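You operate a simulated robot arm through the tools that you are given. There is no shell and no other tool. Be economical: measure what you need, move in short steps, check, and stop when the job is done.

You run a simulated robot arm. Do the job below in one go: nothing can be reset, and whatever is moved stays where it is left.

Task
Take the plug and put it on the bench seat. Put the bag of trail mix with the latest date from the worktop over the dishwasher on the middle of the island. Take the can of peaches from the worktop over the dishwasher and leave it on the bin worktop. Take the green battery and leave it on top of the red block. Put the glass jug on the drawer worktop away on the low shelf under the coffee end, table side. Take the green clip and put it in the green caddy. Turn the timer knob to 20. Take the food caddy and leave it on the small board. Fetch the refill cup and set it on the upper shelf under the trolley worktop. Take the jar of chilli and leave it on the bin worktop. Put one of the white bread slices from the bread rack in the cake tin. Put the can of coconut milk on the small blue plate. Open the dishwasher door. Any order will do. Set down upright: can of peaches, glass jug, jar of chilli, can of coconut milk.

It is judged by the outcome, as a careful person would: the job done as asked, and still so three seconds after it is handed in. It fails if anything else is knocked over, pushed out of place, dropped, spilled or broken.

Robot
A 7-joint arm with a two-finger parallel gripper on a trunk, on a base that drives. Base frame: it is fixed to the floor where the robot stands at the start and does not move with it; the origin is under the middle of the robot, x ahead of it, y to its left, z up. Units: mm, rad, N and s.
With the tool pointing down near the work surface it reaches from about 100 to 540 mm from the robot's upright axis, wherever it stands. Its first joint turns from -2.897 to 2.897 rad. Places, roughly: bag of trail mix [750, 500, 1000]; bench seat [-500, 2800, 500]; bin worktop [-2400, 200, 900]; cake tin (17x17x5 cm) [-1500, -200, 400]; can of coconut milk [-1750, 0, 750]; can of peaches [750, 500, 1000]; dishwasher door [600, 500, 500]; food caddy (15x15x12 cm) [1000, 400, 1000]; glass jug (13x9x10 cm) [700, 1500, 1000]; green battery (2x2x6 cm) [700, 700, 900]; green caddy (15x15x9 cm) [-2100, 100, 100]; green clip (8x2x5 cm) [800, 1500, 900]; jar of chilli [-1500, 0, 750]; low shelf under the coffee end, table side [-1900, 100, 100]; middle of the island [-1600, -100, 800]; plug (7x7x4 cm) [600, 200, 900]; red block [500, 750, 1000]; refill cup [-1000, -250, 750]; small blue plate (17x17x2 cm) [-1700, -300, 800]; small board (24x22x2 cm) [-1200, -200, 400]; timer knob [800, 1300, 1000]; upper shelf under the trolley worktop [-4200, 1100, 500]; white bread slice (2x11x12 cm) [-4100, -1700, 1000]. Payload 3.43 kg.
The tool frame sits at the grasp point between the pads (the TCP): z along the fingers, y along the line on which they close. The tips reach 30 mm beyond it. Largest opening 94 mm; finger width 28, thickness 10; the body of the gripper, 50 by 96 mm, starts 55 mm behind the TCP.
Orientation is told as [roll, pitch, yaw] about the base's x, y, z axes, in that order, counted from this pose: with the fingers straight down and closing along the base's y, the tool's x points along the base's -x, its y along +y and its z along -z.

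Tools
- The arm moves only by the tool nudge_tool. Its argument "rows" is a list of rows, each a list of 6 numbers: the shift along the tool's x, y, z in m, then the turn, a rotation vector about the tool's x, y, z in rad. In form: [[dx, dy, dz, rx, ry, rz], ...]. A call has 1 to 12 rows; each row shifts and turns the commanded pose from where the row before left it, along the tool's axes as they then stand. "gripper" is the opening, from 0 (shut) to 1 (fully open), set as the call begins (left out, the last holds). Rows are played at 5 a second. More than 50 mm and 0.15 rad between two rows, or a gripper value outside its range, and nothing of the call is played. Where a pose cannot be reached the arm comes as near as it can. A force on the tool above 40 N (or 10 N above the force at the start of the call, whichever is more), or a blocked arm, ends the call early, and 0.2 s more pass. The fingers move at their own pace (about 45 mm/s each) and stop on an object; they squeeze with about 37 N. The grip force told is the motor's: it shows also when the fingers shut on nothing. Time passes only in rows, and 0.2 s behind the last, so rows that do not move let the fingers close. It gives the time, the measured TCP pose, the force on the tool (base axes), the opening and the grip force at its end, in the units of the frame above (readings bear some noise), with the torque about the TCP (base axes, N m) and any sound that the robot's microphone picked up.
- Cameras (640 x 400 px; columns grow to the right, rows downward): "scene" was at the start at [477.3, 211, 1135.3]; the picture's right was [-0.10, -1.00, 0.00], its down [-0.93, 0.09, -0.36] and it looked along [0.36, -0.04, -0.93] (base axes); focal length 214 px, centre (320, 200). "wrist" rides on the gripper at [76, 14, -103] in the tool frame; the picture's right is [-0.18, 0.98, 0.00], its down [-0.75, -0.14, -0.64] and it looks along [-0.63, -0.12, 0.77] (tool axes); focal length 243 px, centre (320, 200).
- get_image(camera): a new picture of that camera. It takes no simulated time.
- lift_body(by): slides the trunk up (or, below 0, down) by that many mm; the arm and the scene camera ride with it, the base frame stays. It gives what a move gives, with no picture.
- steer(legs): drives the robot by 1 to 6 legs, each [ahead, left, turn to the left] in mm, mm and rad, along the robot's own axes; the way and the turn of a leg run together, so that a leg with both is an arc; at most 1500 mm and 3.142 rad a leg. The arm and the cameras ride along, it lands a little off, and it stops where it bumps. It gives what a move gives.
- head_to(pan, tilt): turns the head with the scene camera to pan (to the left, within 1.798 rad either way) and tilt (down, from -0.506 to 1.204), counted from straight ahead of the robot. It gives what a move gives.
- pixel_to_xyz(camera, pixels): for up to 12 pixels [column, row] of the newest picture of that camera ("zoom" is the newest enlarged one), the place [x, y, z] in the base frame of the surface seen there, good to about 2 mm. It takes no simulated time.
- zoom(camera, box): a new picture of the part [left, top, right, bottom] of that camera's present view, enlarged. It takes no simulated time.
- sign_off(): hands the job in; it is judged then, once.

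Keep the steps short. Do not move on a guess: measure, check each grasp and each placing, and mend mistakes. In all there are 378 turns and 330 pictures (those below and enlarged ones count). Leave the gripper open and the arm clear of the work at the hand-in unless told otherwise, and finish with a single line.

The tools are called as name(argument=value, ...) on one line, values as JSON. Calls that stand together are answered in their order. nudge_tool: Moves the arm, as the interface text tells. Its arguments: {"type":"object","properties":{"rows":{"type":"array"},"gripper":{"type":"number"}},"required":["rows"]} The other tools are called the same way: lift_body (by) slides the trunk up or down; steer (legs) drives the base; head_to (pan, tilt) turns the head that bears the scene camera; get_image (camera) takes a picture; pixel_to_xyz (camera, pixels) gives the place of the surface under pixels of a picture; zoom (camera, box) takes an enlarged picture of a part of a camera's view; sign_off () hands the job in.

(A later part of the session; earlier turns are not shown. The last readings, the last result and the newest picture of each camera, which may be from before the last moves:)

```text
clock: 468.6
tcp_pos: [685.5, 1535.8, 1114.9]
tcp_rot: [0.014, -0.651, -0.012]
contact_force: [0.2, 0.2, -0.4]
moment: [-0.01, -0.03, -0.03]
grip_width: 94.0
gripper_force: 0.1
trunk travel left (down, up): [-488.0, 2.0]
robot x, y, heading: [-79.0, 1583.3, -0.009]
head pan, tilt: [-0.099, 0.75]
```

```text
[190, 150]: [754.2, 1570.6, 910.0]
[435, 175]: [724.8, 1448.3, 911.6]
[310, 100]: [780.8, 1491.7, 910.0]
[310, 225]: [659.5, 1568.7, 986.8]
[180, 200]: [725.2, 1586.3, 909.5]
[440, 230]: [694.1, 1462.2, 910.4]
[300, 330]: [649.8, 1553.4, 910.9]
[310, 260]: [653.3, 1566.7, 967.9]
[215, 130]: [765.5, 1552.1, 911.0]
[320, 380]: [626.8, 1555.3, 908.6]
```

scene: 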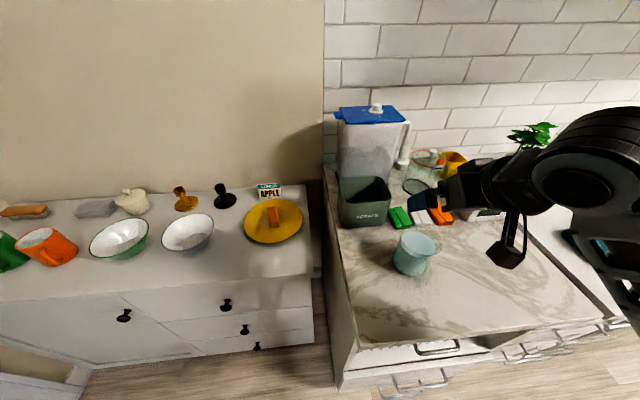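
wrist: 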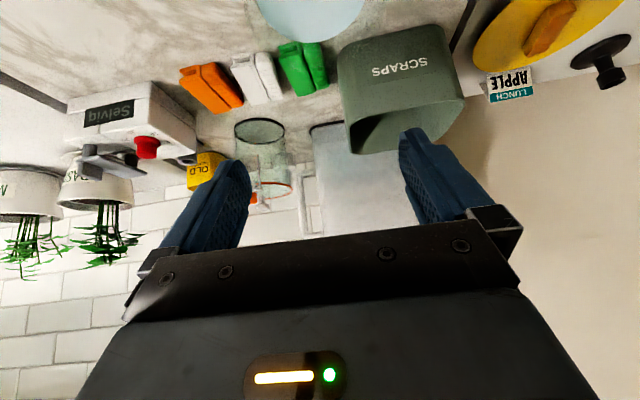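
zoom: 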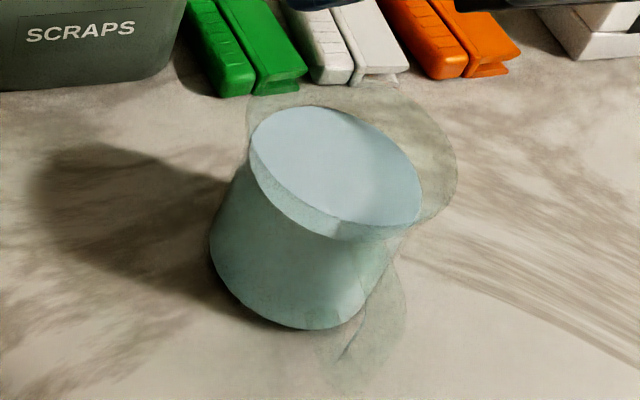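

Jug centre ≈(685,1548). I align y (+12) and come down to just above the rim, then check.

nudge_tool(rows=[[0.018, 0.006, 0.024, 0, 0, 0], [0.018, 0.006, 0.024, 0, 0, 0], [0, 0, 0, 0, 0, 0]])

get_image(camera="wrist")

zoom(camera="scene", box=[350, 150, 510, 300])

```text
clock: 469.4
tcp_pos: [687.9, 1548.2, 1053.3]
tcp_rot: [0.014, -0.647, -0.014]
contact_force: [0.5, -0.7, -0.1]
moment: [-0.02, 0.02, 0.01]
grip_width: 93.9
gripper_force: 0.1
trunk travel left (down, up): [-488.0, 2.0]
robot x, y, heading: [-76.8, 1584.0, -0.003]
head pan, tilt: [-0.099, 0.75]
```

```text
137 pictures are left
```

wrist: 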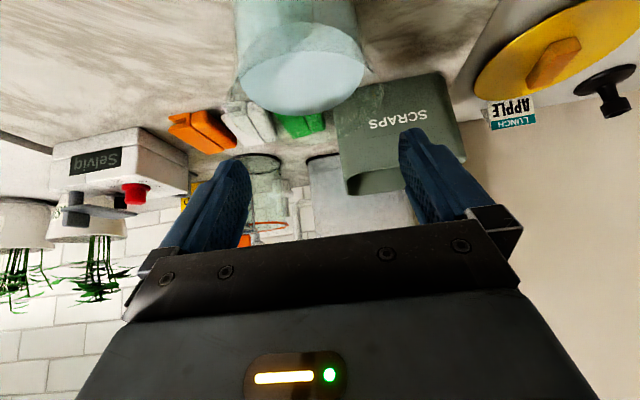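

```text
2.67 times, centred on (430, 225) of scene
```

zoom: 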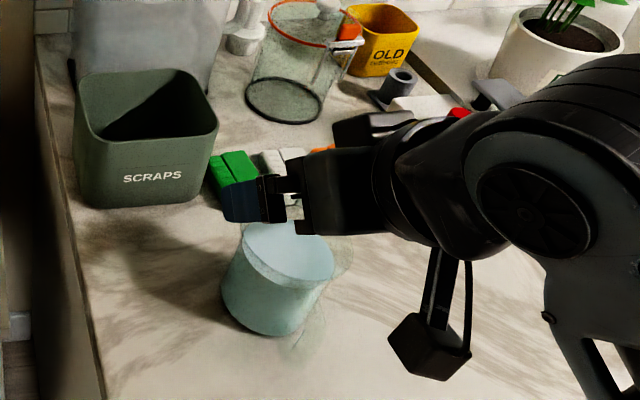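

The jug seems about 12 mm to one side; I measure it from the wrist view.

pixel_to_xyz(camera="wrist", pixels=[[242, 75], [362, 70], [303, 111], [303, 90], [303, 60], [237, 55], [372, 60], [303, 30], [240, 20], [355, 20], [415, 140], [242, 170]])

```text
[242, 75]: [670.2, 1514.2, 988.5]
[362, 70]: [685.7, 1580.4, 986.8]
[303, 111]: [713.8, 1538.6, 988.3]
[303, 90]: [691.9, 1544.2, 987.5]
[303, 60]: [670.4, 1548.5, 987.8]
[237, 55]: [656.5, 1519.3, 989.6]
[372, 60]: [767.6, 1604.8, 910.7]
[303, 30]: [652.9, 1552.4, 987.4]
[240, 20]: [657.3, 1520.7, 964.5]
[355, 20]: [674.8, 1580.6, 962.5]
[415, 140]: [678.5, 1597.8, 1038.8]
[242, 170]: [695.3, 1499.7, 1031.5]
```

Centre (682,1547) — already aligned. Down the remaining 78 mm carefully.

nudge_tool(rows=[[0.0173, -0.0005, 0.0195, 0, 0, 0], [0.0173, -0.0005, 0.0195, 0, 0, 0], [0.0173, 0, 0.0195, 0, 0, 0], [0, 0, 0, 0, 0, 0]])

get_image(camera="wrist")

```text
clock: 470.4
tcp_pos: [682.2, 1549.0, 976.0]
tcp_rot: [0.015, -0.649, -0.012]
contact_force: [-0.3, 0.4, 0.3]
moment: [0.0, -0.01, -0.01]
grip_width: 93.8
gripper_force: 0.0
trunk travel left (down, up): [-488.0, 2.0]
robot x, y, heading: [-76.6, 1588.3, -0.004]
head pan, tilt: [-0.099, 0.75]
```

```text
135 pictures are left
```

wrist: 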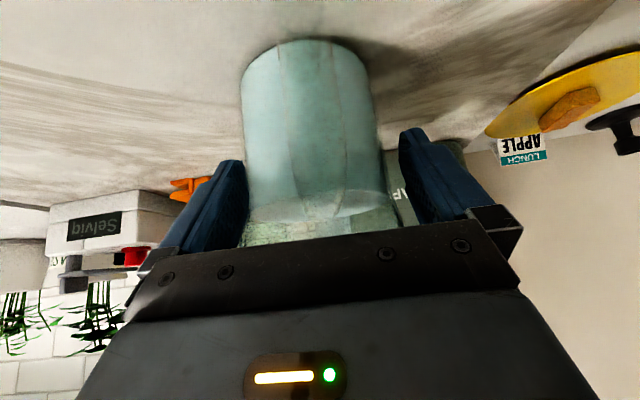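

No contact; jug is between the fingers. Close.

nudge_tool(rows=[[0, 0, 0, 0, 0, 0], [0, 0, 0, 0, 0, 0], [0, 0, 0, 0, 0, 0], [0, 0, 0, 0, 0, 0]], gripper=0)

nudge_tool(rows=[[-0.006, 0, -0.008, 0, 0, 0], [-0.012, 0, -0.016, 0, 0, 0], [-0.018, 0, -0.024, 0, 0, 0], [0, 0, 0, 0, 0, 0]])

zoom(camera="scene", box=[350, 150, 510, 300])

```text
clock: 471.4
tcp_pos: [681.8, 1548.0, 975.4]
tcp_rot: [0.015, -0.648, -0.012]
contact_force: [0.3, -0.5, 0.9]
moment: [0.01, 0.01, -0.03]
grip_width: 79.3
gripper_force: 37.3
trunk travel left (down, up): [-488.0, 2.0]
robot x, y, heading: [-75.5, 1584.5, -0.004]
head pan, tilt: [-0.099, 0.75]
```

```text
clock: 472.4
tcp_pos: [680.6, 1546.1, 1036.0]
tcp_rot: [0.016, -0.648, -0.012]
contact_force: [0.2, -0.1, -4.4]
moment: [0.0, 0.03, -0.02]
grip_width: 79.7
gripper_force: 36.7
trunk travel left (down, up): [-488.0, 2.0]
robot x, y, heading: [-74.3, 1584.5, -0.008]
head pan, tilt: [-0.099, 0.75]
```

```text
2.67 times, centred on (430, 225) of scene
```

zoom: 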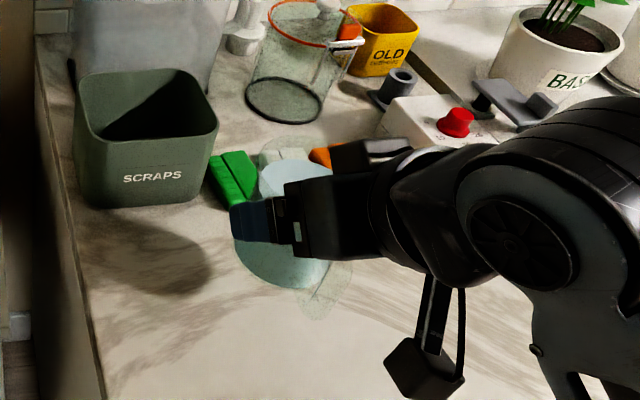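

Jug held (79.5 mm). I carry it back from the worktop, and round to the island's table side.

steer(legs=[[-150, 0, 0], [0, -560, 0], [-100, 0, 0], [0, 0, -1.567], [0, -1382, 0], [-100, 0, 0]])

get_image(camera="scene")

```text
clock: 488.5
tcp_pos: [-1756.5, 387.6, 1035.5]
tcp_rot: [0.013, -0.649, -1.596]
contact_force: [-0.4, 0.2, -4.1]
moment: [0.04, 0.02, 0.02]
grip_width: 79.3
gripper_force: 37.4
trunk travel left (down, up): [-488.0, 2.0]
robot x, y, heading: [-1706.5, 1140.0, -1.588]
head pan, tilt: [-0.099, 0.75]
stopped in leg 6: the robot was blocked; the commanded pose is now the measured one
```

```text
133 pictures are left
```

scene: 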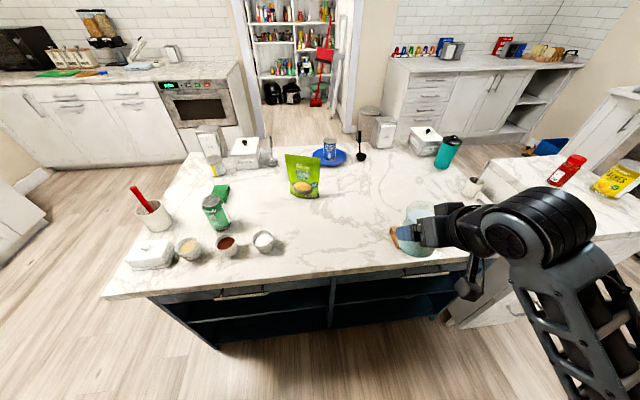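

TCP at y=388, clear of the island edge (290). Lower the trunk 400.

lift_body(by=-400)

```text
clock: 492.3
tcp_pos: [-1756.0, 387.3, 637.3]
tcp_rot: [0.014, -0.649, -1.597]
contact_force: [-0.2, -0.3, -3.6]
moment: [0.04, 0.01, 0.02]
grip_width: 79.2
gripper_force: 37.1
trunk travel left (down, up): [-88.0, 402.0]
robot x, y, heading: [-1709.7, 1142.2, -1.585]
head pan, tilt: [-0.099, 0.75]
```

lift_body(by=-86)

nudge_tool(rows=[[0.0265, 0, 0.0348, 0, 0, 0], [0.0265, 0, 0.0348, 0, 0, 0], [0.0265, 0, 0.0348, 0, 0, 0], [0.0265, 0, 0.0348, 0, 0, 0], [0.0265, 0, 0.0348, 0, 0, 0], [0.0265, 0, 0.0348, 0, 0, 0], [0.0265, 0, 0.0348, 0, 0, 0], [0, 0, 0, 0, 0, 0]])

get_image(camera="wrist")

```text
clock: 493.5
tcp_pos: [-1756.4, 386.5, 550.6]
tcp_rot: [0.014, -0.652, -1.598]
contact_force: [-1.1, 0.2, -4.5]
moment: [0.04, 0.03, 0.02]
grip_width: 79.4
gripper_force: 36.6
trunk travel left (down, up): [-2.0, 488.0]
robot x, y, heading: [-1709.2, 1143.0, -1.587]
head pan, tilt: [-0.099, 0.75]
```

```text
clock: 495.3
tcp_pos: [-1752.3, 387.6, 241.8]
tcp_rot: [0.012, -0.648, -1.596]
contact_force: [0.3, 0.8, -4.6]
moment: [0.01, 0.01, 0.03]
grip_width: 79.3
gripper_force: 37.1
trunk travel left (down, up): [-2.0, 488.0]
robot x, y, heading: [-1707.5, 1142.6, -1.59]
head pan, tilt: [-0.099, 0.75]
```

```text
132 pictures are left
```

wrist: 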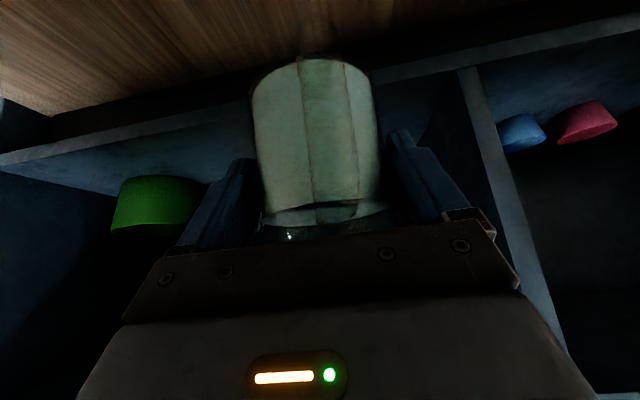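

Lower 56 mm more (jug bottom ≈120), then drive in.

nudge_tool(rows=[[0.017, 0, 0.0223, 0, 0, 0], [0.017, 0, 0.0223, 0, 0, 0], [0, 0, 0, 0, 0, 0]])

steer(legs=[[170, 0, 0]])

get_image(camera="wrist")

head_to(pan=-0.3, tilt=1.0)

get_image(camera="scene")

```text
clock: 496.1
tcp_pos: [-1751.0, 387.7, 186.8]
tcp_rot: [0.015, -0.649, -1.596]
contact_force: [-0.9, 0.1, -4.8]
moment: [0.04, 0.0, 0.04]
grip_width: 79.4
gripper_force: 36.7
trunk travel left (down, up): [-2.0, 488.0]
robot x, y, heading: [-1705.6, 1144.7, -1.586]
head pan, tilt: [-0.099, 0.75]
```

```text
clock: 497.6
tcp_pos: [-1755.6, 218.0, 186.7]
tcp_rot: [0.012, -0.648, -1.597]
contact_force: [1.2, -0.9, -5.0]
moment: [0.05, 0.0, 0.01]
grip_width: 79.0
gripper_force: 36.1
trunk travel left (down, up): [-2.0, 488.0]
robot x, y, heading: [-1713.2, 971.5, -1.586]
head pan, tilt: [-0.099, 0.75]
```

```text
131 pictures are left
```

wrist: 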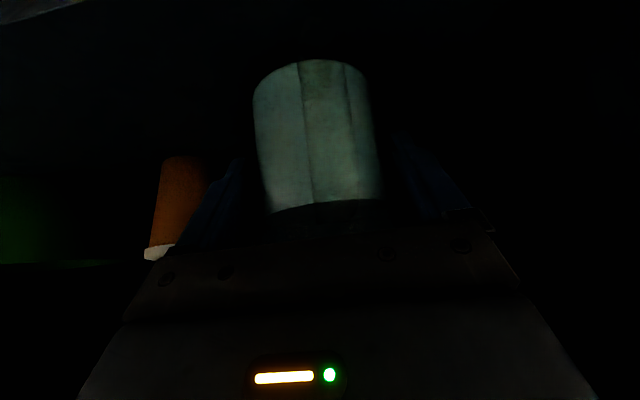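

```text
clock: 498.4
tcp_pos: [-1757.2, 217.0, 187.2]
tcp_rot: [0.015, -0.648, -1.597]
contact_force: [-0.4, -0.1, -4.0]
moment: [0.06, -0.02, -0.01]
grip_width: 79.6
gripper_force: 37.3
trunk travel left (down, up): [-2.0, 488.0]
robot x, y, heading: [-1713.9, 971.8, -1.588]
head pan, tilt: [-0.3, 1.0]
```

```text
130 pictures are left
```

scene: 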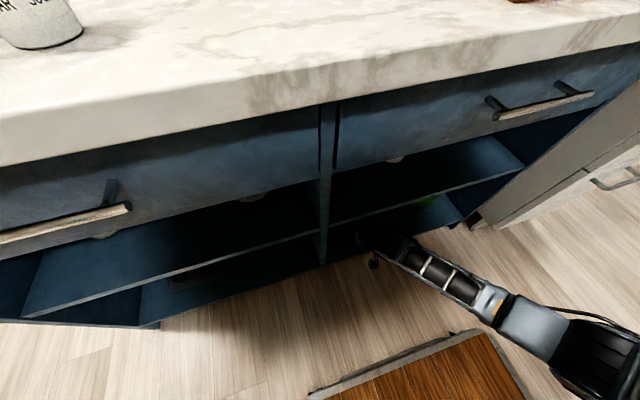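

Inside. Lower ~11 mm until contact.

nudge_tool(rows=[[0.0042, 0, 0.0056, 0, 0, 0], [0.0012, 0, 0.0016, 0, 0, 0], [0.0012, 0, 0.0016, 0, 0, 0], [0.0012, 0, 0.0016, 0, 0, 0], [0, 0, 0, 0, 0, 0]])

```text
clock: 499.6
tcp_pos: [-1755.5, 217.0, 175.6]
tcp_rot: [0.015, -0.652, -1.598]
contact_force: [-0.9, 2.1, 16.1]
moment: [-0.77, 0.27, 0.0]
grip_width: 79.4
gripper_force: 36.6
trunk travel left (down, up): [-2.0, 488.0]
robot x, y, heading: [-1713.6, 970.3, -1.592]
head pan, tilt: [-0.3, 1.0]
```

Contact. Ease, open, drive straight back.

nudge_tool(rows=[[-0.0004, 0, -0.0006, 0, 0, 0], [0, 0, 0, 0, 0, 0], [0, 0, 0, 0, 0, 0], [0, 0, 0, 0, 0, 0]], gripper=1)

steer(legs=[[165, 0, 0]])

```text
clock: 500.6
tcp_pos: [-1755.4, 216.2, 173.5]
tcp_rot: [0.012, -0.65, -1.595]
contact_force: [0.3, 0.3, -0.4]
moment: [0.0, 0.03, 0.0]
grip_width: 94.4
gripper_force: 0.1
trunk travel left (down, up): [-2.0, 488.0]
robot x, y, heading: [-1713.6, 973.3, -1.59]
head pan, tilt: [-0.3, 1.0]
```

```text
clock: 501.5
tcp_pos: [-1756.1, 183.6, 174.7]
tcp_rot: [0.013, -0.649, -1.597]
contact_force: [-0.5, 0.4, 0.5]
moment: [-0.02, 0.0, 0.01]
grip_width: 94.3
gripper_force: 0.0
trunk travel left (down, up): [-2.0, 488.0]
robot x, y, heading: [-1709.0, 940.8, -1.583]
head pan, tilt: [-0.3, 1.0]
stopped in leg 1: the robot was blocked; the commanded pose is now the measured one
```

That leg had the wrong sign: it went 32 mm inward. I back out now and check the jug.

steer(legs=[[-185, 0, 0]])

get_image(camera="wrist")

```text
clock: 503.0
tcp_pos: [-1752.9, 368.7, 175.3]
tcp_rot: [0.014, -0.65, -1.596]
contact_force: [-0.3, 0.5, 1.0]
moment: [-0.01, 0.03, 0.03]
grip_width: 93.9
gripper_force: 0.0
trunk travel left (down, up): [-2.0, 488.0]
robot x, y, heading: [-1708.8, 1125.1, -1.588]
head pan, tilt: [-0.3, 1.0]
```

```text
129 pictures are left
```

wrist: 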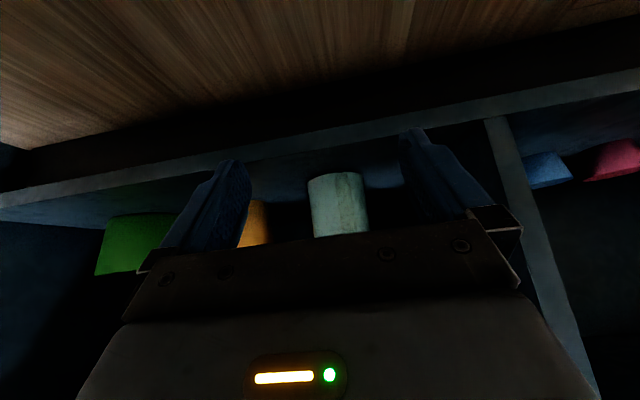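

pixel_to_xyz(camera="wrist", pixels=[[312, 180], [362, 178], [338, 175], [338, 205], [338, 232], [318, 230], [365, 225]])

zoom(camera="wrist", box=[270, 140, 410, 250])

```text
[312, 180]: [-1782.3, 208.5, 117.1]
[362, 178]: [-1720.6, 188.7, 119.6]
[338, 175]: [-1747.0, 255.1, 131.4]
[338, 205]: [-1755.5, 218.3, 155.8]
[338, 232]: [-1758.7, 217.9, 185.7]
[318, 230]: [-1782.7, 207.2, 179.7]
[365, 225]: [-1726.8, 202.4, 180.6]
```

```text
3.64 times, centred on (340, 195) of wrist
```

zoom: 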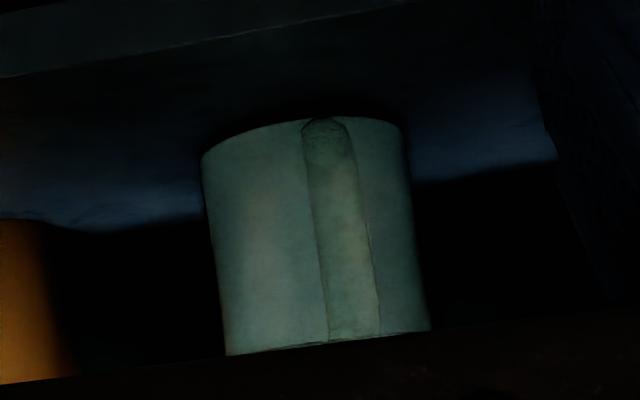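

The jug stands upright on the low shelf. Now up again and back to the worktop for the timer and clip.

lift_body(by=400)

nudge_tool(rows=[[-0.0265, 0, -0.0348, 0, 0, 0], [-0.0265, 0, -0.0348, 0, 0, 0], [-0.0265, 0, -0.0348, 0, 0, 0], [-0.0265, 0, -0.0348, 0, 0, 0], [-0.0265, 0, -0.0348, 0, 0, 0], [-0.0265, 0, -0.0348, 0, 0.13, 0], [-0.021, 0, -0.04, 0, 0.13, 0], [-0.014, 0, -0.043, 0, 0.13, 0], [-0.007, 0, -0.044, 0, 0.13, 0], [0, 0, -0.045, 0, 0.13, 0], [0, 0, 0, 0, 0, 0]])

lift_body(by=86)

```text
clock: 506.8
tcp_pos: [-1753.2, 369.8, 574.8]
tcp_rot: [0.015, -0.649, -1.595]
contact_force: [-0.1, -0.5, 0.7]
moment: [-0.04, 0.07, -0.01]
grip_width: 94.0
gripper_force: 0.1
trunk travel left (down, up): [-402.0, 88.0]
robot x, y, heading: [-1707.4, 1129.1, -1.587]
head pan, tilt: [-0.3, 1.0]
```

```text
clock: 509.2
tcp_pos: [-1757.3, 384.8, 1015.5]
tcp_rot: [0.011, 0.002, -1.587]
contact_force: [-0.1, -0.4, -0.5]
moment: [-0.01, -0.02, -0.02]
grip_width: 93.6
gripper_force: 0.1
trunk travel left (down, up): [-402.0, 88.0]
robot x, y, heading: [-1705.7, 1125.5, -1.588]
head pan, tilt: [-0.3, 1.0]
```

```text
clock: 510.4
tcp_pos: [-1756.9, 383.7, 1102.8]
tcp_rot: [0.01, -0.001, -1.585]
contact_force: [0.3, 0.7, 0.3]
moment: [0.01, -0.01, 0.02]
grip_width: 93.8
gripper_force: 0.1
trunk travel left (down, up): [-488.0, 2.0]
robot x, y, heading: [-1708.8, 1126.2, -1.594]
head pan, tilt: [-0.3, 1.0]
```

steer(legs=[[130, 0, 0], [0, 1400, 0], [0, 0, 1.59], [300, 0, 0], [0, 400, 0]])

head_to(pan=-0.5, tilt=0.9)

get_image(camera="scene")

get_image(camera="wrist")

```text
clock: 525.9
tcp_pos: [728.4, 1340.0, 1102.1]
tcp_rot: [0.011, -0.001, 0.005]
contact_force: [0.0, 0.6, 0.0]
moment: [-0.04, 0.0, 0.02]
grip_width: 94.2
gripper_force: 0.0
trunk travel left (down, up): [-488.0, 2.0]
robot x, y, heading: [-13.5, 1375.7, -0.001]
head pan, tilt: [-0.3, 1.0]
```

```text
clock: 526.6
tcp_pos: [729.3, 1339.0, 1101.9]
tcp_rot: [0.01, 0.001, 0.003]
contact_force: [-0.6, -0.2, 0.7]
moment: [0.01, 0.02, 0.0]
grip_width: 94.0
gripper_force: 0.1
trunk travel left (down, up): [-488.0, 2.0]
robot x, y, heading: [-12.8, 1374.8, -0.002]
head pan, tilt: [-0.499, 0.901]
```

```text
127 pictures are left
```

scene: 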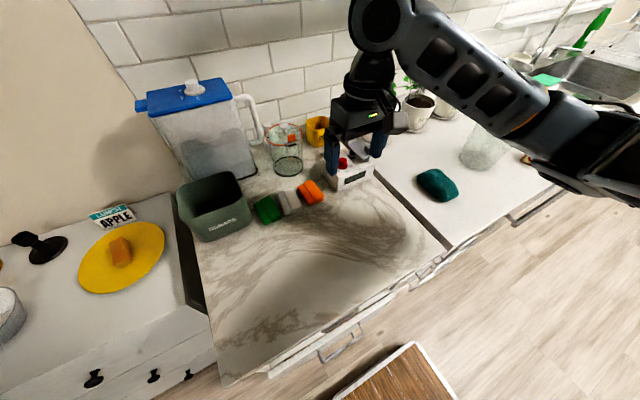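

```text
126 pictures are left
```

wrist: 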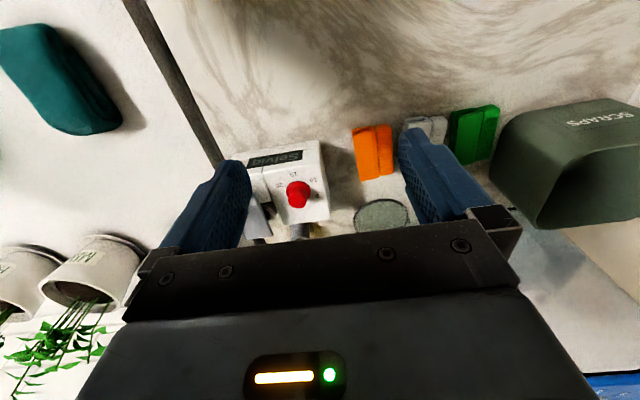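

Enlarge the timer from both views.

zoom(camera="wrist", box=[240, 130, 350, 240])

zoom(camera="scene", box=[310, 130, 400, 200])

pixel_to_xyz(camera="wrist", pixels=[[298, 188], [299, 202], [290, 190], [308, 190], [280, 185], [293, 174], [311, 180], [317, 195], [270, 157], [265, 210], [325, 215]])

```text
3.64 times, centred on (295, 185) of wrist
```

zoom: 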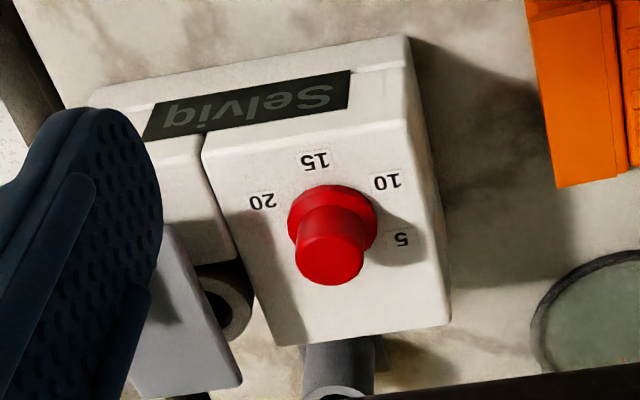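

```text
5.71 times, centred on (355, 165) of scene
```

zoom: 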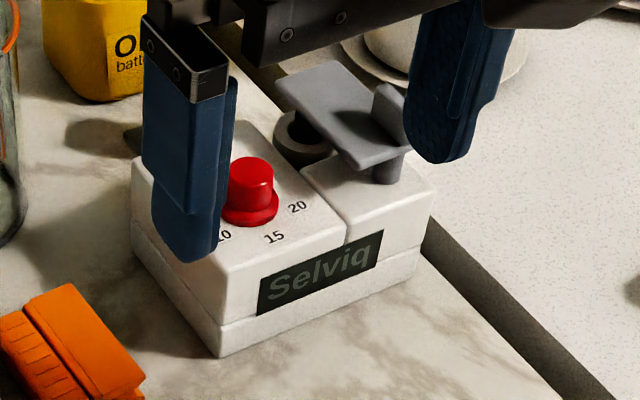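

```text
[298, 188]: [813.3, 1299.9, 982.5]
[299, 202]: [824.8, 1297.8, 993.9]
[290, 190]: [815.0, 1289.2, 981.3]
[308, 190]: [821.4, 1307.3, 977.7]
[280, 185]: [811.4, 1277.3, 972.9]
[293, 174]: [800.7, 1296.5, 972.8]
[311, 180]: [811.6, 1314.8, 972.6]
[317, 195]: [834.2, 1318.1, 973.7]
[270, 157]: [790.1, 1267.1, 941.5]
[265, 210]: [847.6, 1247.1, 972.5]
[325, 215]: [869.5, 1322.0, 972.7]
```

zoom(camera="wrist", box=[280, 165, 325, 210])

zoom(camera="scene", box=[330, 145, 370, 180])

```text
8.89 times, centred on (302, 188) of wrist
```

zoom: 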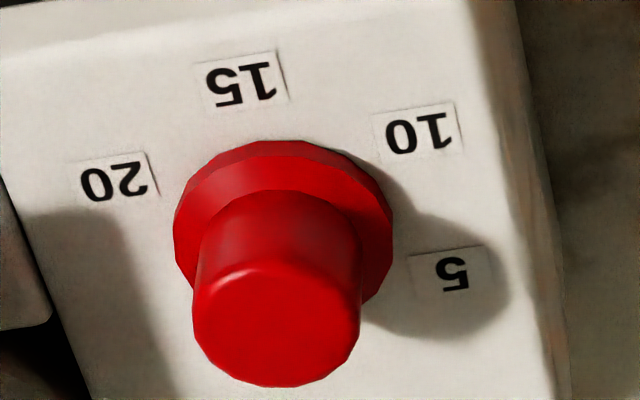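

```text
11.43 times, centred on (350, 162) of scene
```

zoom: 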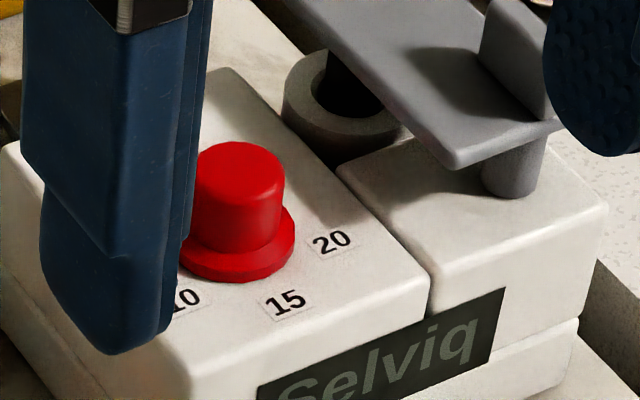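

No pointer mark visible from here. I look straight down at the knob: move above it and pitch the camera vertical.

nudge_tool(rows=[[-0.03, -0.0137, 0, 0, 0, 0], [-0.03, -0.0137, 0, 0, 0, 0], [-0.03, -0.0137, 0, 0, 0, 0], [0, 0, 0, 0, 0.136, 0], [0, 0, 0, 0, 0.136, 0], [0, 0, 0, 0, 0.136, 0], [0, 0, 0, 0, 0.136, 0], [0, 0, 0, 0, 0.136, 0], [0, 0, 0, 0, 0, 0]])

get_image(camera="wrist")

```text
clock: 528.6
tcp_pos: [818.2, 1298.8, 1102.0]
tcp_rot: [0.014, 0.681, 0.012]
contact_force: [0.3, 0.3, 0.2]
moment: [0.0, 0.02, 0.0]
grip_width: 93.8
gripper_force: 0.0
trunk travel left (down, up): [-488.0, 2.0]
robot x, y, heading: [-14.1, 1372.3, 0.001]
head pan, tilt: [-0.499, 0.901]
```

```text
121 pictures are left
```

wrist: 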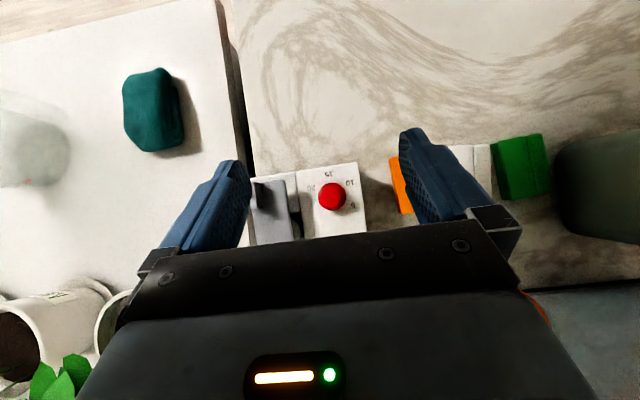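

zoom(camera="wrist", box=[300, 160, 365, 230])

pixel_to_xyz(camera="wrist", pixels=[[332, 197], [320, 197], [345, 197], [332, 184], [332, 210], [329, 174], [350, 183], [352, 206], [311, 188]])

```text
5.71 times, centred on (332, 195) of wrist
```

zoom: 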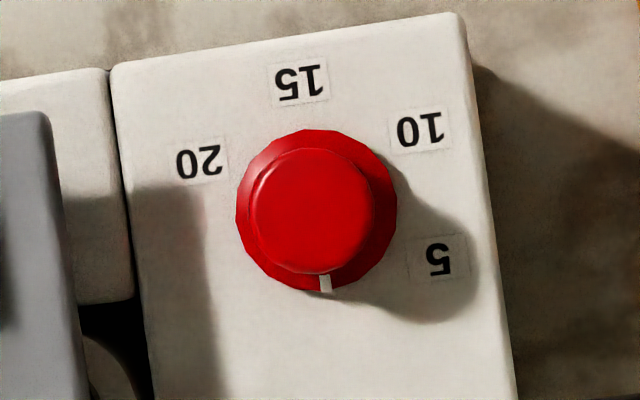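

```text
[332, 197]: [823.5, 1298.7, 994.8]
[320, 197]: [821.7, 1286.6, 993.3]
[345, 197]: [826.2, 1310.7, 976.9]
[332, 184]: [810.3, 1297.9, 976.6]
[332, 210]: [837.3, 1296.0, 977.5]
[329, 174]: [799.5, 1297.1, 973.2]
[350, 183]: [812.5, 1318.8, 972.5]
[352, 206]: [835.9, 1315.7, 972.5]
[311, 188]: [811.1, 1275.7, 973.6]
```

The white pointer is at 0 (pointing +x); marks are 60° apart, counter-clockwise from above, so I need +242°. Two strokes of ≈121°. Tool vertical, yaw −0.6, above the knob.

nudge_tool(rows=[[0, 0, 0, 0, -0.136, 0], [0, 0, 0, 0, -0.136, 0], [0, 0, 0, 0, -0.136, 0], [0, 0, 0, 0, -0.136, 0], [0, 0, 0, 0, -0.137, 0], [-0.003, 0, 0, 0, 0, 0.15], [-0.003, 0, 0, 0, 0, 0.15], [0, 0, 0, 0, 0, 0.15], [0, 0, 0, 0, 0, 0.15], [0, 0, 0.03, 0, 0, 0], [0, 0, 0, 0, 0, 0]], gripper=0.45)

get_image(camera="wrist")

```text
clock: 531.0
tcp_pos: [826.1, 1298.9, 1071.8]
tcp_rot: [0.009, 0.005, -0.596]
contact_force: [-0.1, -0.3, 0.1]
moment: [-0.02, 0.0, 0.0]
grip_width: 42.3
gripper_force: 0.1
trunk travel left (down, up): [-488.0, 2.0]
robot x, y, heading: [-12.0, 1374.5, 0.007]
head pan, tilt: [-0.499, 0.901]
```

```text
119 pictures are left
```

wrist: 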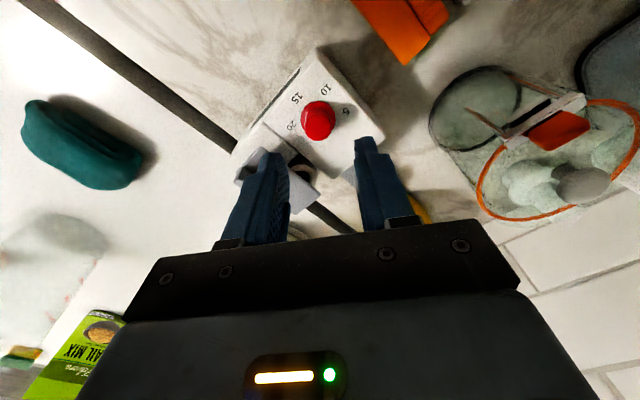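

The grey platform lies near one finger. Measure it and the knob again.

pixel_to_xyz(camera="wrist", pixels=[[318, 118], [318, 130], [304, 120], [332, 120], [255, 160], [300, 185], [290, 155], [250, 180], [310, 195], [320, 190]])

zoom(camera="wrist", box=[225, 60, 395, 220])

```text
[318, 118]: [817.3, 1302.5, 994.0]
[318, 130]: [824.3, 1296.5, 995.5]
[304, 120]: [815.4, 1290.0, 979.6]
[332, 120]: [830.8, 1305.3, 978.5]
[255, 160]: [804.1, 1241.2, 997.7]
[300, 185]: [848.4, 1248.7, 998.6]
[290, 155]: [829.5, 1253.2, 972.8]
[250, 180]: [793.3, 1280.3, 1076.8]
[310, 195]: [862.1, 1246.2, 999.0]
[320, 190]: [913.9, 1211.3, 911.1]
```

```text
2.50 times, centred on (310, 140) of wrist
```

zoom: 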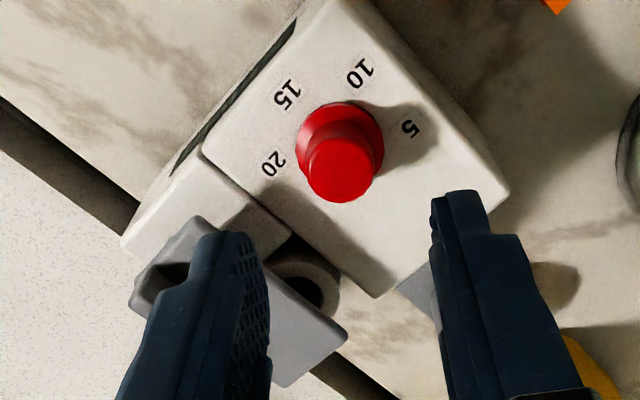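

Platform ends at y≈1253, clear. Centre on (823.5,1298) and go down to z≈1010, close.

nudge_tool(rows=[[0.0015, -0.0022, 0.031, 0, 0, 0], [0, 0, 0.03, 0, 0, 0], [0, 0, 0, 0, 0, 0]])

nudge_tool(rows=[[0, 0, 0, 0, 0, 0], [0, 0, 0, 0, 0, 0], [0, 0, 0, 0, 0, 0]], gripper=0)

```text
clock: 531.8
tcp_pos: [822.9, 1298.2, 1009.1]
tcp_rot: [0.009, 0.005, -0.597]
contact_force: [-0.2, -0.1, 0.2]
moment: [0.0, 0.0, -0.04]
grip_width: 42.3
gripper_force: 0.0
trunk travel left (down, up): [-488.0, 2.0]
robot x, y, heading: [-11.6, 1374.3, 0.004]
head pan, tilt: [-0.499, 0.901]
```

```text
clock: 532.6
tcp_pos: [823.1, 1297.7, 1010.7]
tcp_rot: [0.009, 0.005, -0.596]
contact_force: [-1.3, -2.3, -2.9]
moment: [-0.13, -0.02, 0.0]
grip_width: 21.5
gripper_force: 44.5
trunk travel left (down, up): [-488.0, 2.0]
robot x, y, heading: [-12.4, 1377.6, 0.0]
head pan, tilt: [-0.499, 0.901]
```

Gripped (21.5 mm). Turn +1.8 rad.

nudge_tool(rows=[[0, 0, 0, 0, 0, -0.15], [0, 0, 0, 0, 0, -0.15], [0, 0, 0, 0, 0, -0.15], [0, 0, 0, 0, 0, -0.15], [0, 0, 0, 0, 0, -0.15], [0, 0, 0, 0, 0, -0.15], [0, 0, 0, 0, 0, -0.15], [0, 0, 0, 0, 0, -0.15], [0, 0, 0, 0, 0, -0.15], [0, 0, 0, 0, 0, -0.15], [0, 0, 0, 0, 0, -0.15], [0, 0, 0, 0, 0, -0.15]])

nudge_tool(rows=[[0, 0, 0, 0, 0, -0.15], [0, 0, 0, 0, 0, -0.15], [0, 0, 0, 0, 0, 0]])

```text
clock: 535.2
tcp_pos: [823.6, 1297.6, 1009.9]
tcp_rot: [-0.003, -0.009, 1.202]
contact_force: [26.2, -28.4, -10.8]
moment: [-0.08, -0.99, 0.0]
grip_width: 21.2
gripper_force: 45.2
trunk travel left (down, up): [-488.0, 2.0]
robot x, y, heading: [-9.4, 1373.2, 0.001]
head pan, tilt: [-0.499, 0.901]
```

```text
clock: 536.0
tcp_pos: [824.9, 1297.5, 1010.7]
tcp_rot: [-0.005, -0.009, 1.502]
contact_force: [42.2, -21.2, -1.4]
moment: [-0.16, -1.22, 0.03]
grip_width: 21.3
gripper_force: 45.5
trunk travel left (down, up): [-488.0, 2.0]
robot x, y, heading: [-13.5, 1374.8, -0.0]
head pan, tilt: [-0.499, 0.901]
```

Side force shows a small off-centre. Open, rise and look at the pointer.

nudge_tool(rows=[[0, 0, 0, 0, 0, 0], [0, 0, 0, 0, 0, 0], [0, 0, -0.035, 0, 0, 0], [0, 0, -0.035, 0, 0, 0], [0, 0, 0, 0, 0, 0]], gripper=0.45)

zoom(camera="wrist", box=[225, 60, 395, 220])

pixel_to_xyz(camera="wrist", pixels=[[318, 128], [318, 120], [325, 125], [310, 125]])

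```text
clock: 537.2
tcp_pos: [821.8, 1298.0, 1080.3]
tcp_rot: [0.003, -0.009, 1.501]
contact_force: [-0.1, -0.1, -0.2]
moment: [0.02, 0.01, 0.03]
grip_width: 42.4
gripper_force: 0.1
trunk travel left (down, up): [-488.0, 2.0]
robot x, y, heading: [-11.9, 1375.4, 0.002]
head pan, tilt: [-0.499, 0.901]
```

```text
2.50 times, centred on (310, 140) of wrist
```

zoom: 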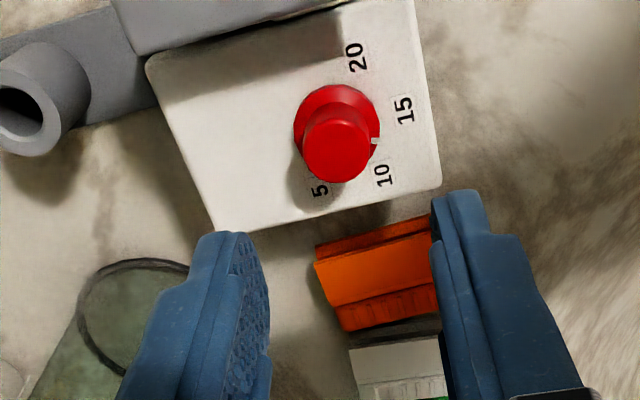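

```text
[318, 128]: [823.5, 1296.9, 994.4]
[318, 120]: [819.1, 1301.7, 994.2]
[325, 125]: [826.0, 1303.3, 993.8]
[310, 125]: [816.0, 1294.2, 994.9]
```

Pointer now near 11–12. The knob's axis seems ≈(826,1297). I turn the tool back (raised), re-centre and grip again for another ≈1.75 rad.

nudge_tool(rows=[[0, 0, 0, 0, 0, 0.1459], [0, 0, 0, 0, 0, 0.1459], [0, 0, 0, 0, 0, 0.1459], [0, 0, 0, 0, 0, 0.1459], [0, 0, 0, 0, 0, 0.1459], [0, 0, 0, 0, 0, 0.1459], [0, 0, 0, 0, 0, 0.1459], [0, 0, 0, 0, 0, 0.1459], [0, 0, 0, 0, 0, 0.1459], [0, 0, 0, 0, 0, 0.1459], [0, 0, 0, 0, 0, 0.1459], [0, 0, 0, 0, 0, 0.1459]])

nudge_tool(rows=[[-0.0043, 0, 0.035, 0, 0, 0], [0, 0, 0.035, 0, 0, 0], [0, 0, 0, 0, 0, 0]])

nudge_tool(rows=[[0, 0, 0, 0, 0, 0], [0, 0, 0, 0, 0, 0], [0, 0, 0, 0, 0, 0]], gripper=0)

```text
clock: 539.8
tcp_pos: [821.9, 1297.1, 1079.9]
tcp_rot: [0.011, 0.001, -0.251]
contact_force: [0.0, 0.5, 0.0]
moment: [0.01, -0.01, 0.03]
grip_width: 42.4
gripper_force: 0.0
trunk travel left (down, up): [-488.0, 2.0]
robot x, y, heading: [-15.1, 1373.0, 0.002]
head pan, tilt: [-0.499, 0.901]
```

```text
clock: 540.6
tcp_pos: [826.7, 1296.7, 1008.8]
tcp_rot: [0.01, 0.002, -0.248]
contact_force: [-0.3, 0.6, -0.1]
moment: [0.02, -0.01, 0.0]
grip_width: 42.4
gripper_force: 0.1
trunk travel left (down, up): [-488.0, 2.0]
robot x, y, heading: [-12.5, 1373.9, 0.0]
head pan, tilt: [-0.499, 0.901]
```

```text
clock: 541.4
tcp_pos: [826.0, 1296.9, 1010.1]
tcp_rot: [0.008, 0.005, -0.249]
contact_force: [-2.6, -8.2, -4.0]
moment: [-0.25, 0.05, 0.0]
grip_width: 21.3
gripper_force: 44.7
trunk travel left (down, up): [-488.0, 2.0]
robot x, y, heading: [-13.8, 1371.7, 0.001]
head pan, tilt: [-0.499, 0.901]
```

Turn about +1.6 rad.

nudge_tool(rows=[[0, 0, 0, 0, 0, -0.146], [0, 0, 0, 0, 0, -0.146], [0, 0, 0, 0, 0, -0.146], [0, 0, 0, 0, 0, -0.146], [0, 0, 0, 0, 0, -0.146], [0, 0, 0, 0, 0, -0.146], [0, 0, 0, 0, 0, -0.146], [0, 0, 0, 0, 0, -0.146], [0, 0, 0, 0, 0, -0.146], [0, 0, 0, 0, 0, -0.146], [0, 0, 0, 0, 0, -0.146], [0, 0, 0, 0, 0, 0]])

get_image(camera="wrist")

zoom(camera="wrist", box=[250, 60, 390, 200])

```text
clock: 544.0
tcp_pos: [824.9, 1298.5, 1009.3]
tcp_rot: [0.003, -0.011, 1.361]
contact_force: [-29.6, 0.7, -20.6]
moment: [-0.6, 0.98, -0.03]
grip_width: 21.2
gripper_force: 45.5
trunk travel left (down, up): [-488.0, 2.0]
robot x, y, heading: [-15.6, 1374.0, 0.007]
head pan, tilt: [-0.499, 0.901]
```

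```text
116 pictures are left
```

wrist: 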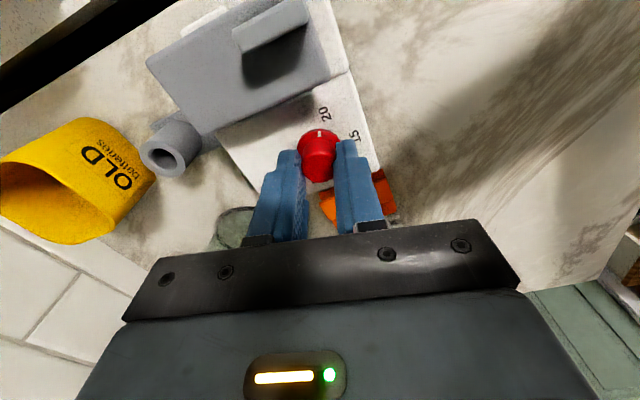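

```text
2.86 times, centred on (320, 130) of wrist
```

zoom: 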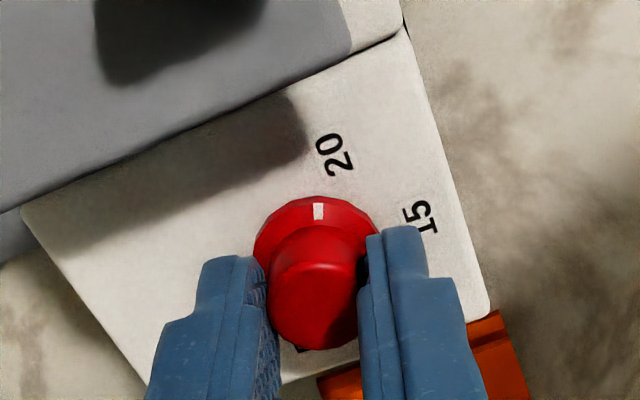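

Pointer is about at 20. Release, rise, and look straight down to judge exactly.

nudge_tool(rows=[[0, 0, 0, 0, 0, 0], [0, 0, 0, 0, 0, 0], [0, 0, -0.04, 0, 0, 0], [0, 0, -0.04, 0, 0, 0], [0, 0, 0, 0, 0.136, 0], [0, 0, 0, 0, 0.136, 0], [0, 0, 0, 0, 0.136, 0], [0, 0, 0, 0, 0.136, 0], [0, 0, 0, 0, 0.136, 0], [0, 0, 0, 0, 0, 0]], gripper=0.6)

get_image(camera="wrist")

zoom(camera="wrist", box=[280, 140, 370, 230])

```text
clock: 546.2
tcp_pos: [827.4, 1296.2, 1090.2]
tcp_rot: [0.002, 0.67, 1.362]
contact_force: [-0.4, -1.1, -0.1]
moment: [0.02, 0.0, -0.01]
grip_width: 56.5
gripper_force: 0.1
trunk travel left (down, up): [-488.0, 2.0]
robot x, y, heading: [-13.0, 1372.5, 0.003]
head pan, tilt: [-0.499, 0.901]
```

```text
114 pictures are left
```

wrist: 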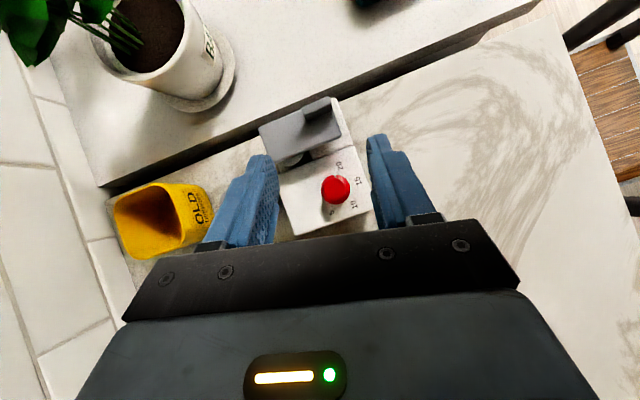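

```text
4.44 times, centred on (325, 185) of wrist
```

zoom: 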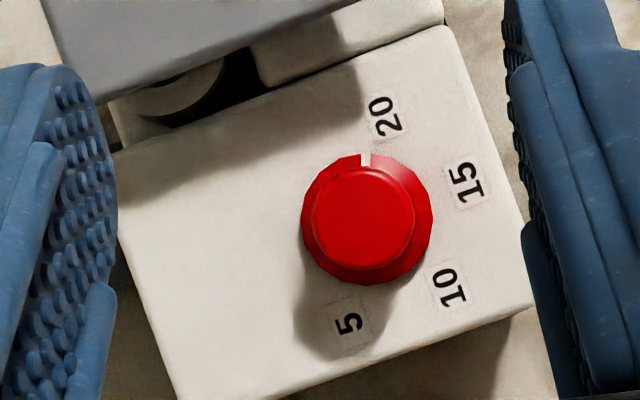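

Pointer is about 11° past 20. I measure the knob centre, then turn it back by 0.19 rad.

pixel_to_xyz(camera="wrist", pixels=[[335.6, 188], [322, 189], [349, 189], [335, 176], [335, 203]])

nudge_tool(rows=[[0, 0, 0, 0, -0.134, 0], [0, 0, 0, 0, -0.134, 0], [0, 0, 0, 0, -0.134, 0], [0, 0, 0, 0, -0.134, 0], [0, 0, 0, 0, -0.134, 0], [0, 0, 0, 0, 0, 0]], gripper=0.45)

```text
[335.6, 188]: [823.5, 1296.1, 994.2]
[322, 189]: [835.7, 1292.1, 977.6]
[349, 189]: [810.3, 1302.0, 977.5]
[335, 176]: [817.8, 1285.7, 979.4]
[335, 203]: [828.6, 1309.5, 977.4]
```

```text
clock: 547.6
tcp_pos: [826.9, 1296.3, 1092.3]
tcp_rot: [0.002, -0.003, 1.357]
contact_force: [0.1, 0.6, -0.3]
moment: [-0.02, -0.01, -0.01]
grip_width: 42.3
gripper_force: 0.0
trunk travel left (down, up): [-488.0, 2.0]
robot x, y, heading: [-13.8, 1376.0, 0.003]
head pan, tilt: [-0.499, 0.901]
```

Knob axis (823.1,1297.4). Re-centre, down, close, turn back 0.19 rad.

nudge_tool(rows=[[-0.0003, 0.0039, 0.041, 0, 0, 0], [0, 0, 0.041, 0, 0, 0], [0, 0, 0, 0, 0, 0]])

nudge_tool(rows=[[0, 0, 0, 0, 0, 0], [0, 0, 0, 0, 0, 0], [0, 0, 0, 0, 0, 0], [0, 0, 0, 0, 0, 0.095], [0, 0, 0, 0, 0, 0.095], [0, 0, 0, 0, 0, 0]], gripper=0)

nudge_tool(rows=[[0, 0, 0, 0, 0, 0], [0, 0, 0, 0, 0, 0], [0, 0, -0.04, 0, 0, 0], [0, 0, -0.04, 0, 0, 0], [0, 0, 0, 0, 0.136, 0], [0, 0, 0, 0, 0.136, 0], [0, 0, 0, 0, 0.136, 0], [0, 0, 0, 0, 0.136, 0], [0, 0, 0, 0, 0.136, 0], [0, 0, 0, 0, 0, 0]], gripper=0.6)

zoom(camera="wrist", box=[280, 140, 370, 230])

```text
clock: 548.4
tcp_pos: [823.7, 1298.2, 1009.5]
tcp_rot: [0.0, -0.002, 1.357]
contact_force: [-0.1, -0.2, -0.9]
moment: [-0.01, -0.01, -0.05]
grip_width: 42.4
gripper_force: 0.0
trunk travel left (down, up): [-488.0, 2.0]
robot x, y, heading: [-10.0, 1373.8, 0.004]
head pan, tilt: [-0.499, 0.901]
```

```text
clock: 549.8
tcp_pos: [825.0, 1298.1, 1008.8]
tcp_rot: [-0.001, -0.001, 1.167]
contact_force: [35.5, -1.4, -1.1]
moment: [-0.75, -0.87, 0.03]
grip_width: 21.2
gripper_force: 45.1
trunk travel left (down, up): [-488.0, 2.0]
robot x, y, heading: [-12.2, 1376.3, -0.0]
head pan, tilt: [-0.499, 0.901]
```

```text
clock: 552.0
tcp_pos: [822.6, 1297.8, 1088.2]
tcp_rot: [0.002, 0.681, 1.168]
contact_force: [0.2, -0.6, 0.4]
moment: [-0.01, -0.01, -0.01]
grip_width: 56.3
gripper_force: 0.1
trunk travel left (down, up): [-488.0, 2.0]
robot x, y, heading: [-12.4, 1372.9, 0.002]
head pan, tilt: [-0.499, 0.901]
```

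```text
4.44 times, centred on (325, 185) of wrist
```

zoom: 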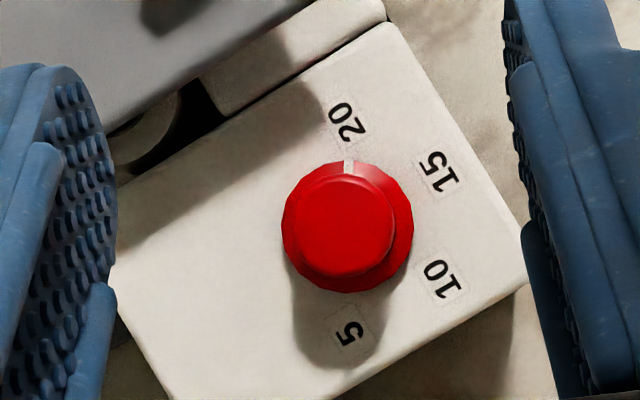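

The pointer is exactly at 20. Next the green clip: tool vertical, drive left 210 and look.

nudge_tool(rows=[[0, 0, 0, 0, -0.136, 0], [0, 0, 0, 0, -0.136, 0], [0, 0, 0, 0, -0.136, 0], [0, 0, 0, 0, -0.136, 0], [0, 0, 0, 0, -0.137, 0], [0, 0, 0, 0, 0, -0.13], [0, 0, 0, 0, 0, -0.13], [0, 0, 0, 0, 0, -0.14], [0, 0, 0, 0, 0, 0]], gripper=1)

steer(legs=[[-30, 200, 0]])

get_image(camera="wrist")

get_image(camera="scene")

```text
clock: 554.0
tcp_pos: [822.6, 1297.4, 1089.3]
tcp_rot: [0.001, -0.002, 1.568]
contact_force: [-0.1, 1.0, -0.1]
moment: [0.01, 0.03, 0.0]
grip_width: 94.0
gripper_force: 0.0
trunk travel left (down, up): [-488.0, 2.0]
robot x, y, heading: [-11.2, 1375.1, 0.006]
head pan, tilt: [-0.499, 0.901]
```

```text
clock: 555.6
tcp_pos: [792.6, 1497.0, 1089.3]
tcp_rot: [0.002, -0.003, 1.569]
contact_force: [0.1, -0.7, 0.2]
moment: [0.01, 0.03, -0.01]
grip_width: 94.1
gripper_force: 0.0
trunk travel left (down, up): [-488.0, 2.0]
robot x, y, heading: [-42.3, 1575.6, 0.006]
head pan, tilt: [-0.499, 0.901]
```

```text
111 pictures are left
```

wrist: 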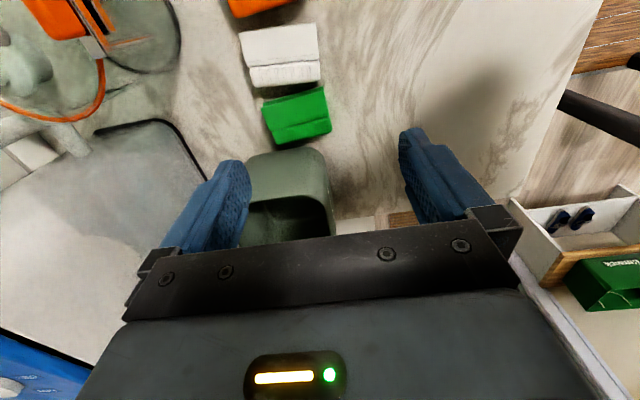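

```text
110 pictures are left
```

scene: 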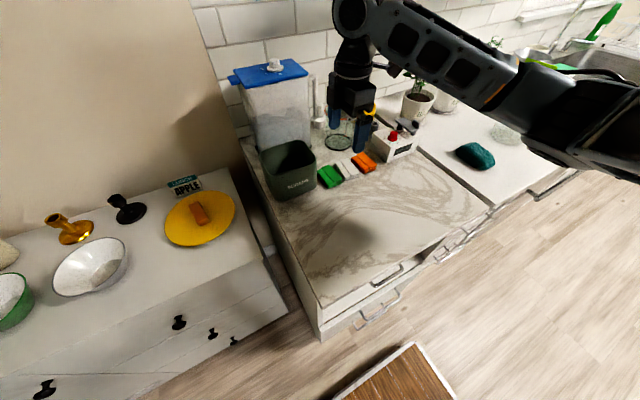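

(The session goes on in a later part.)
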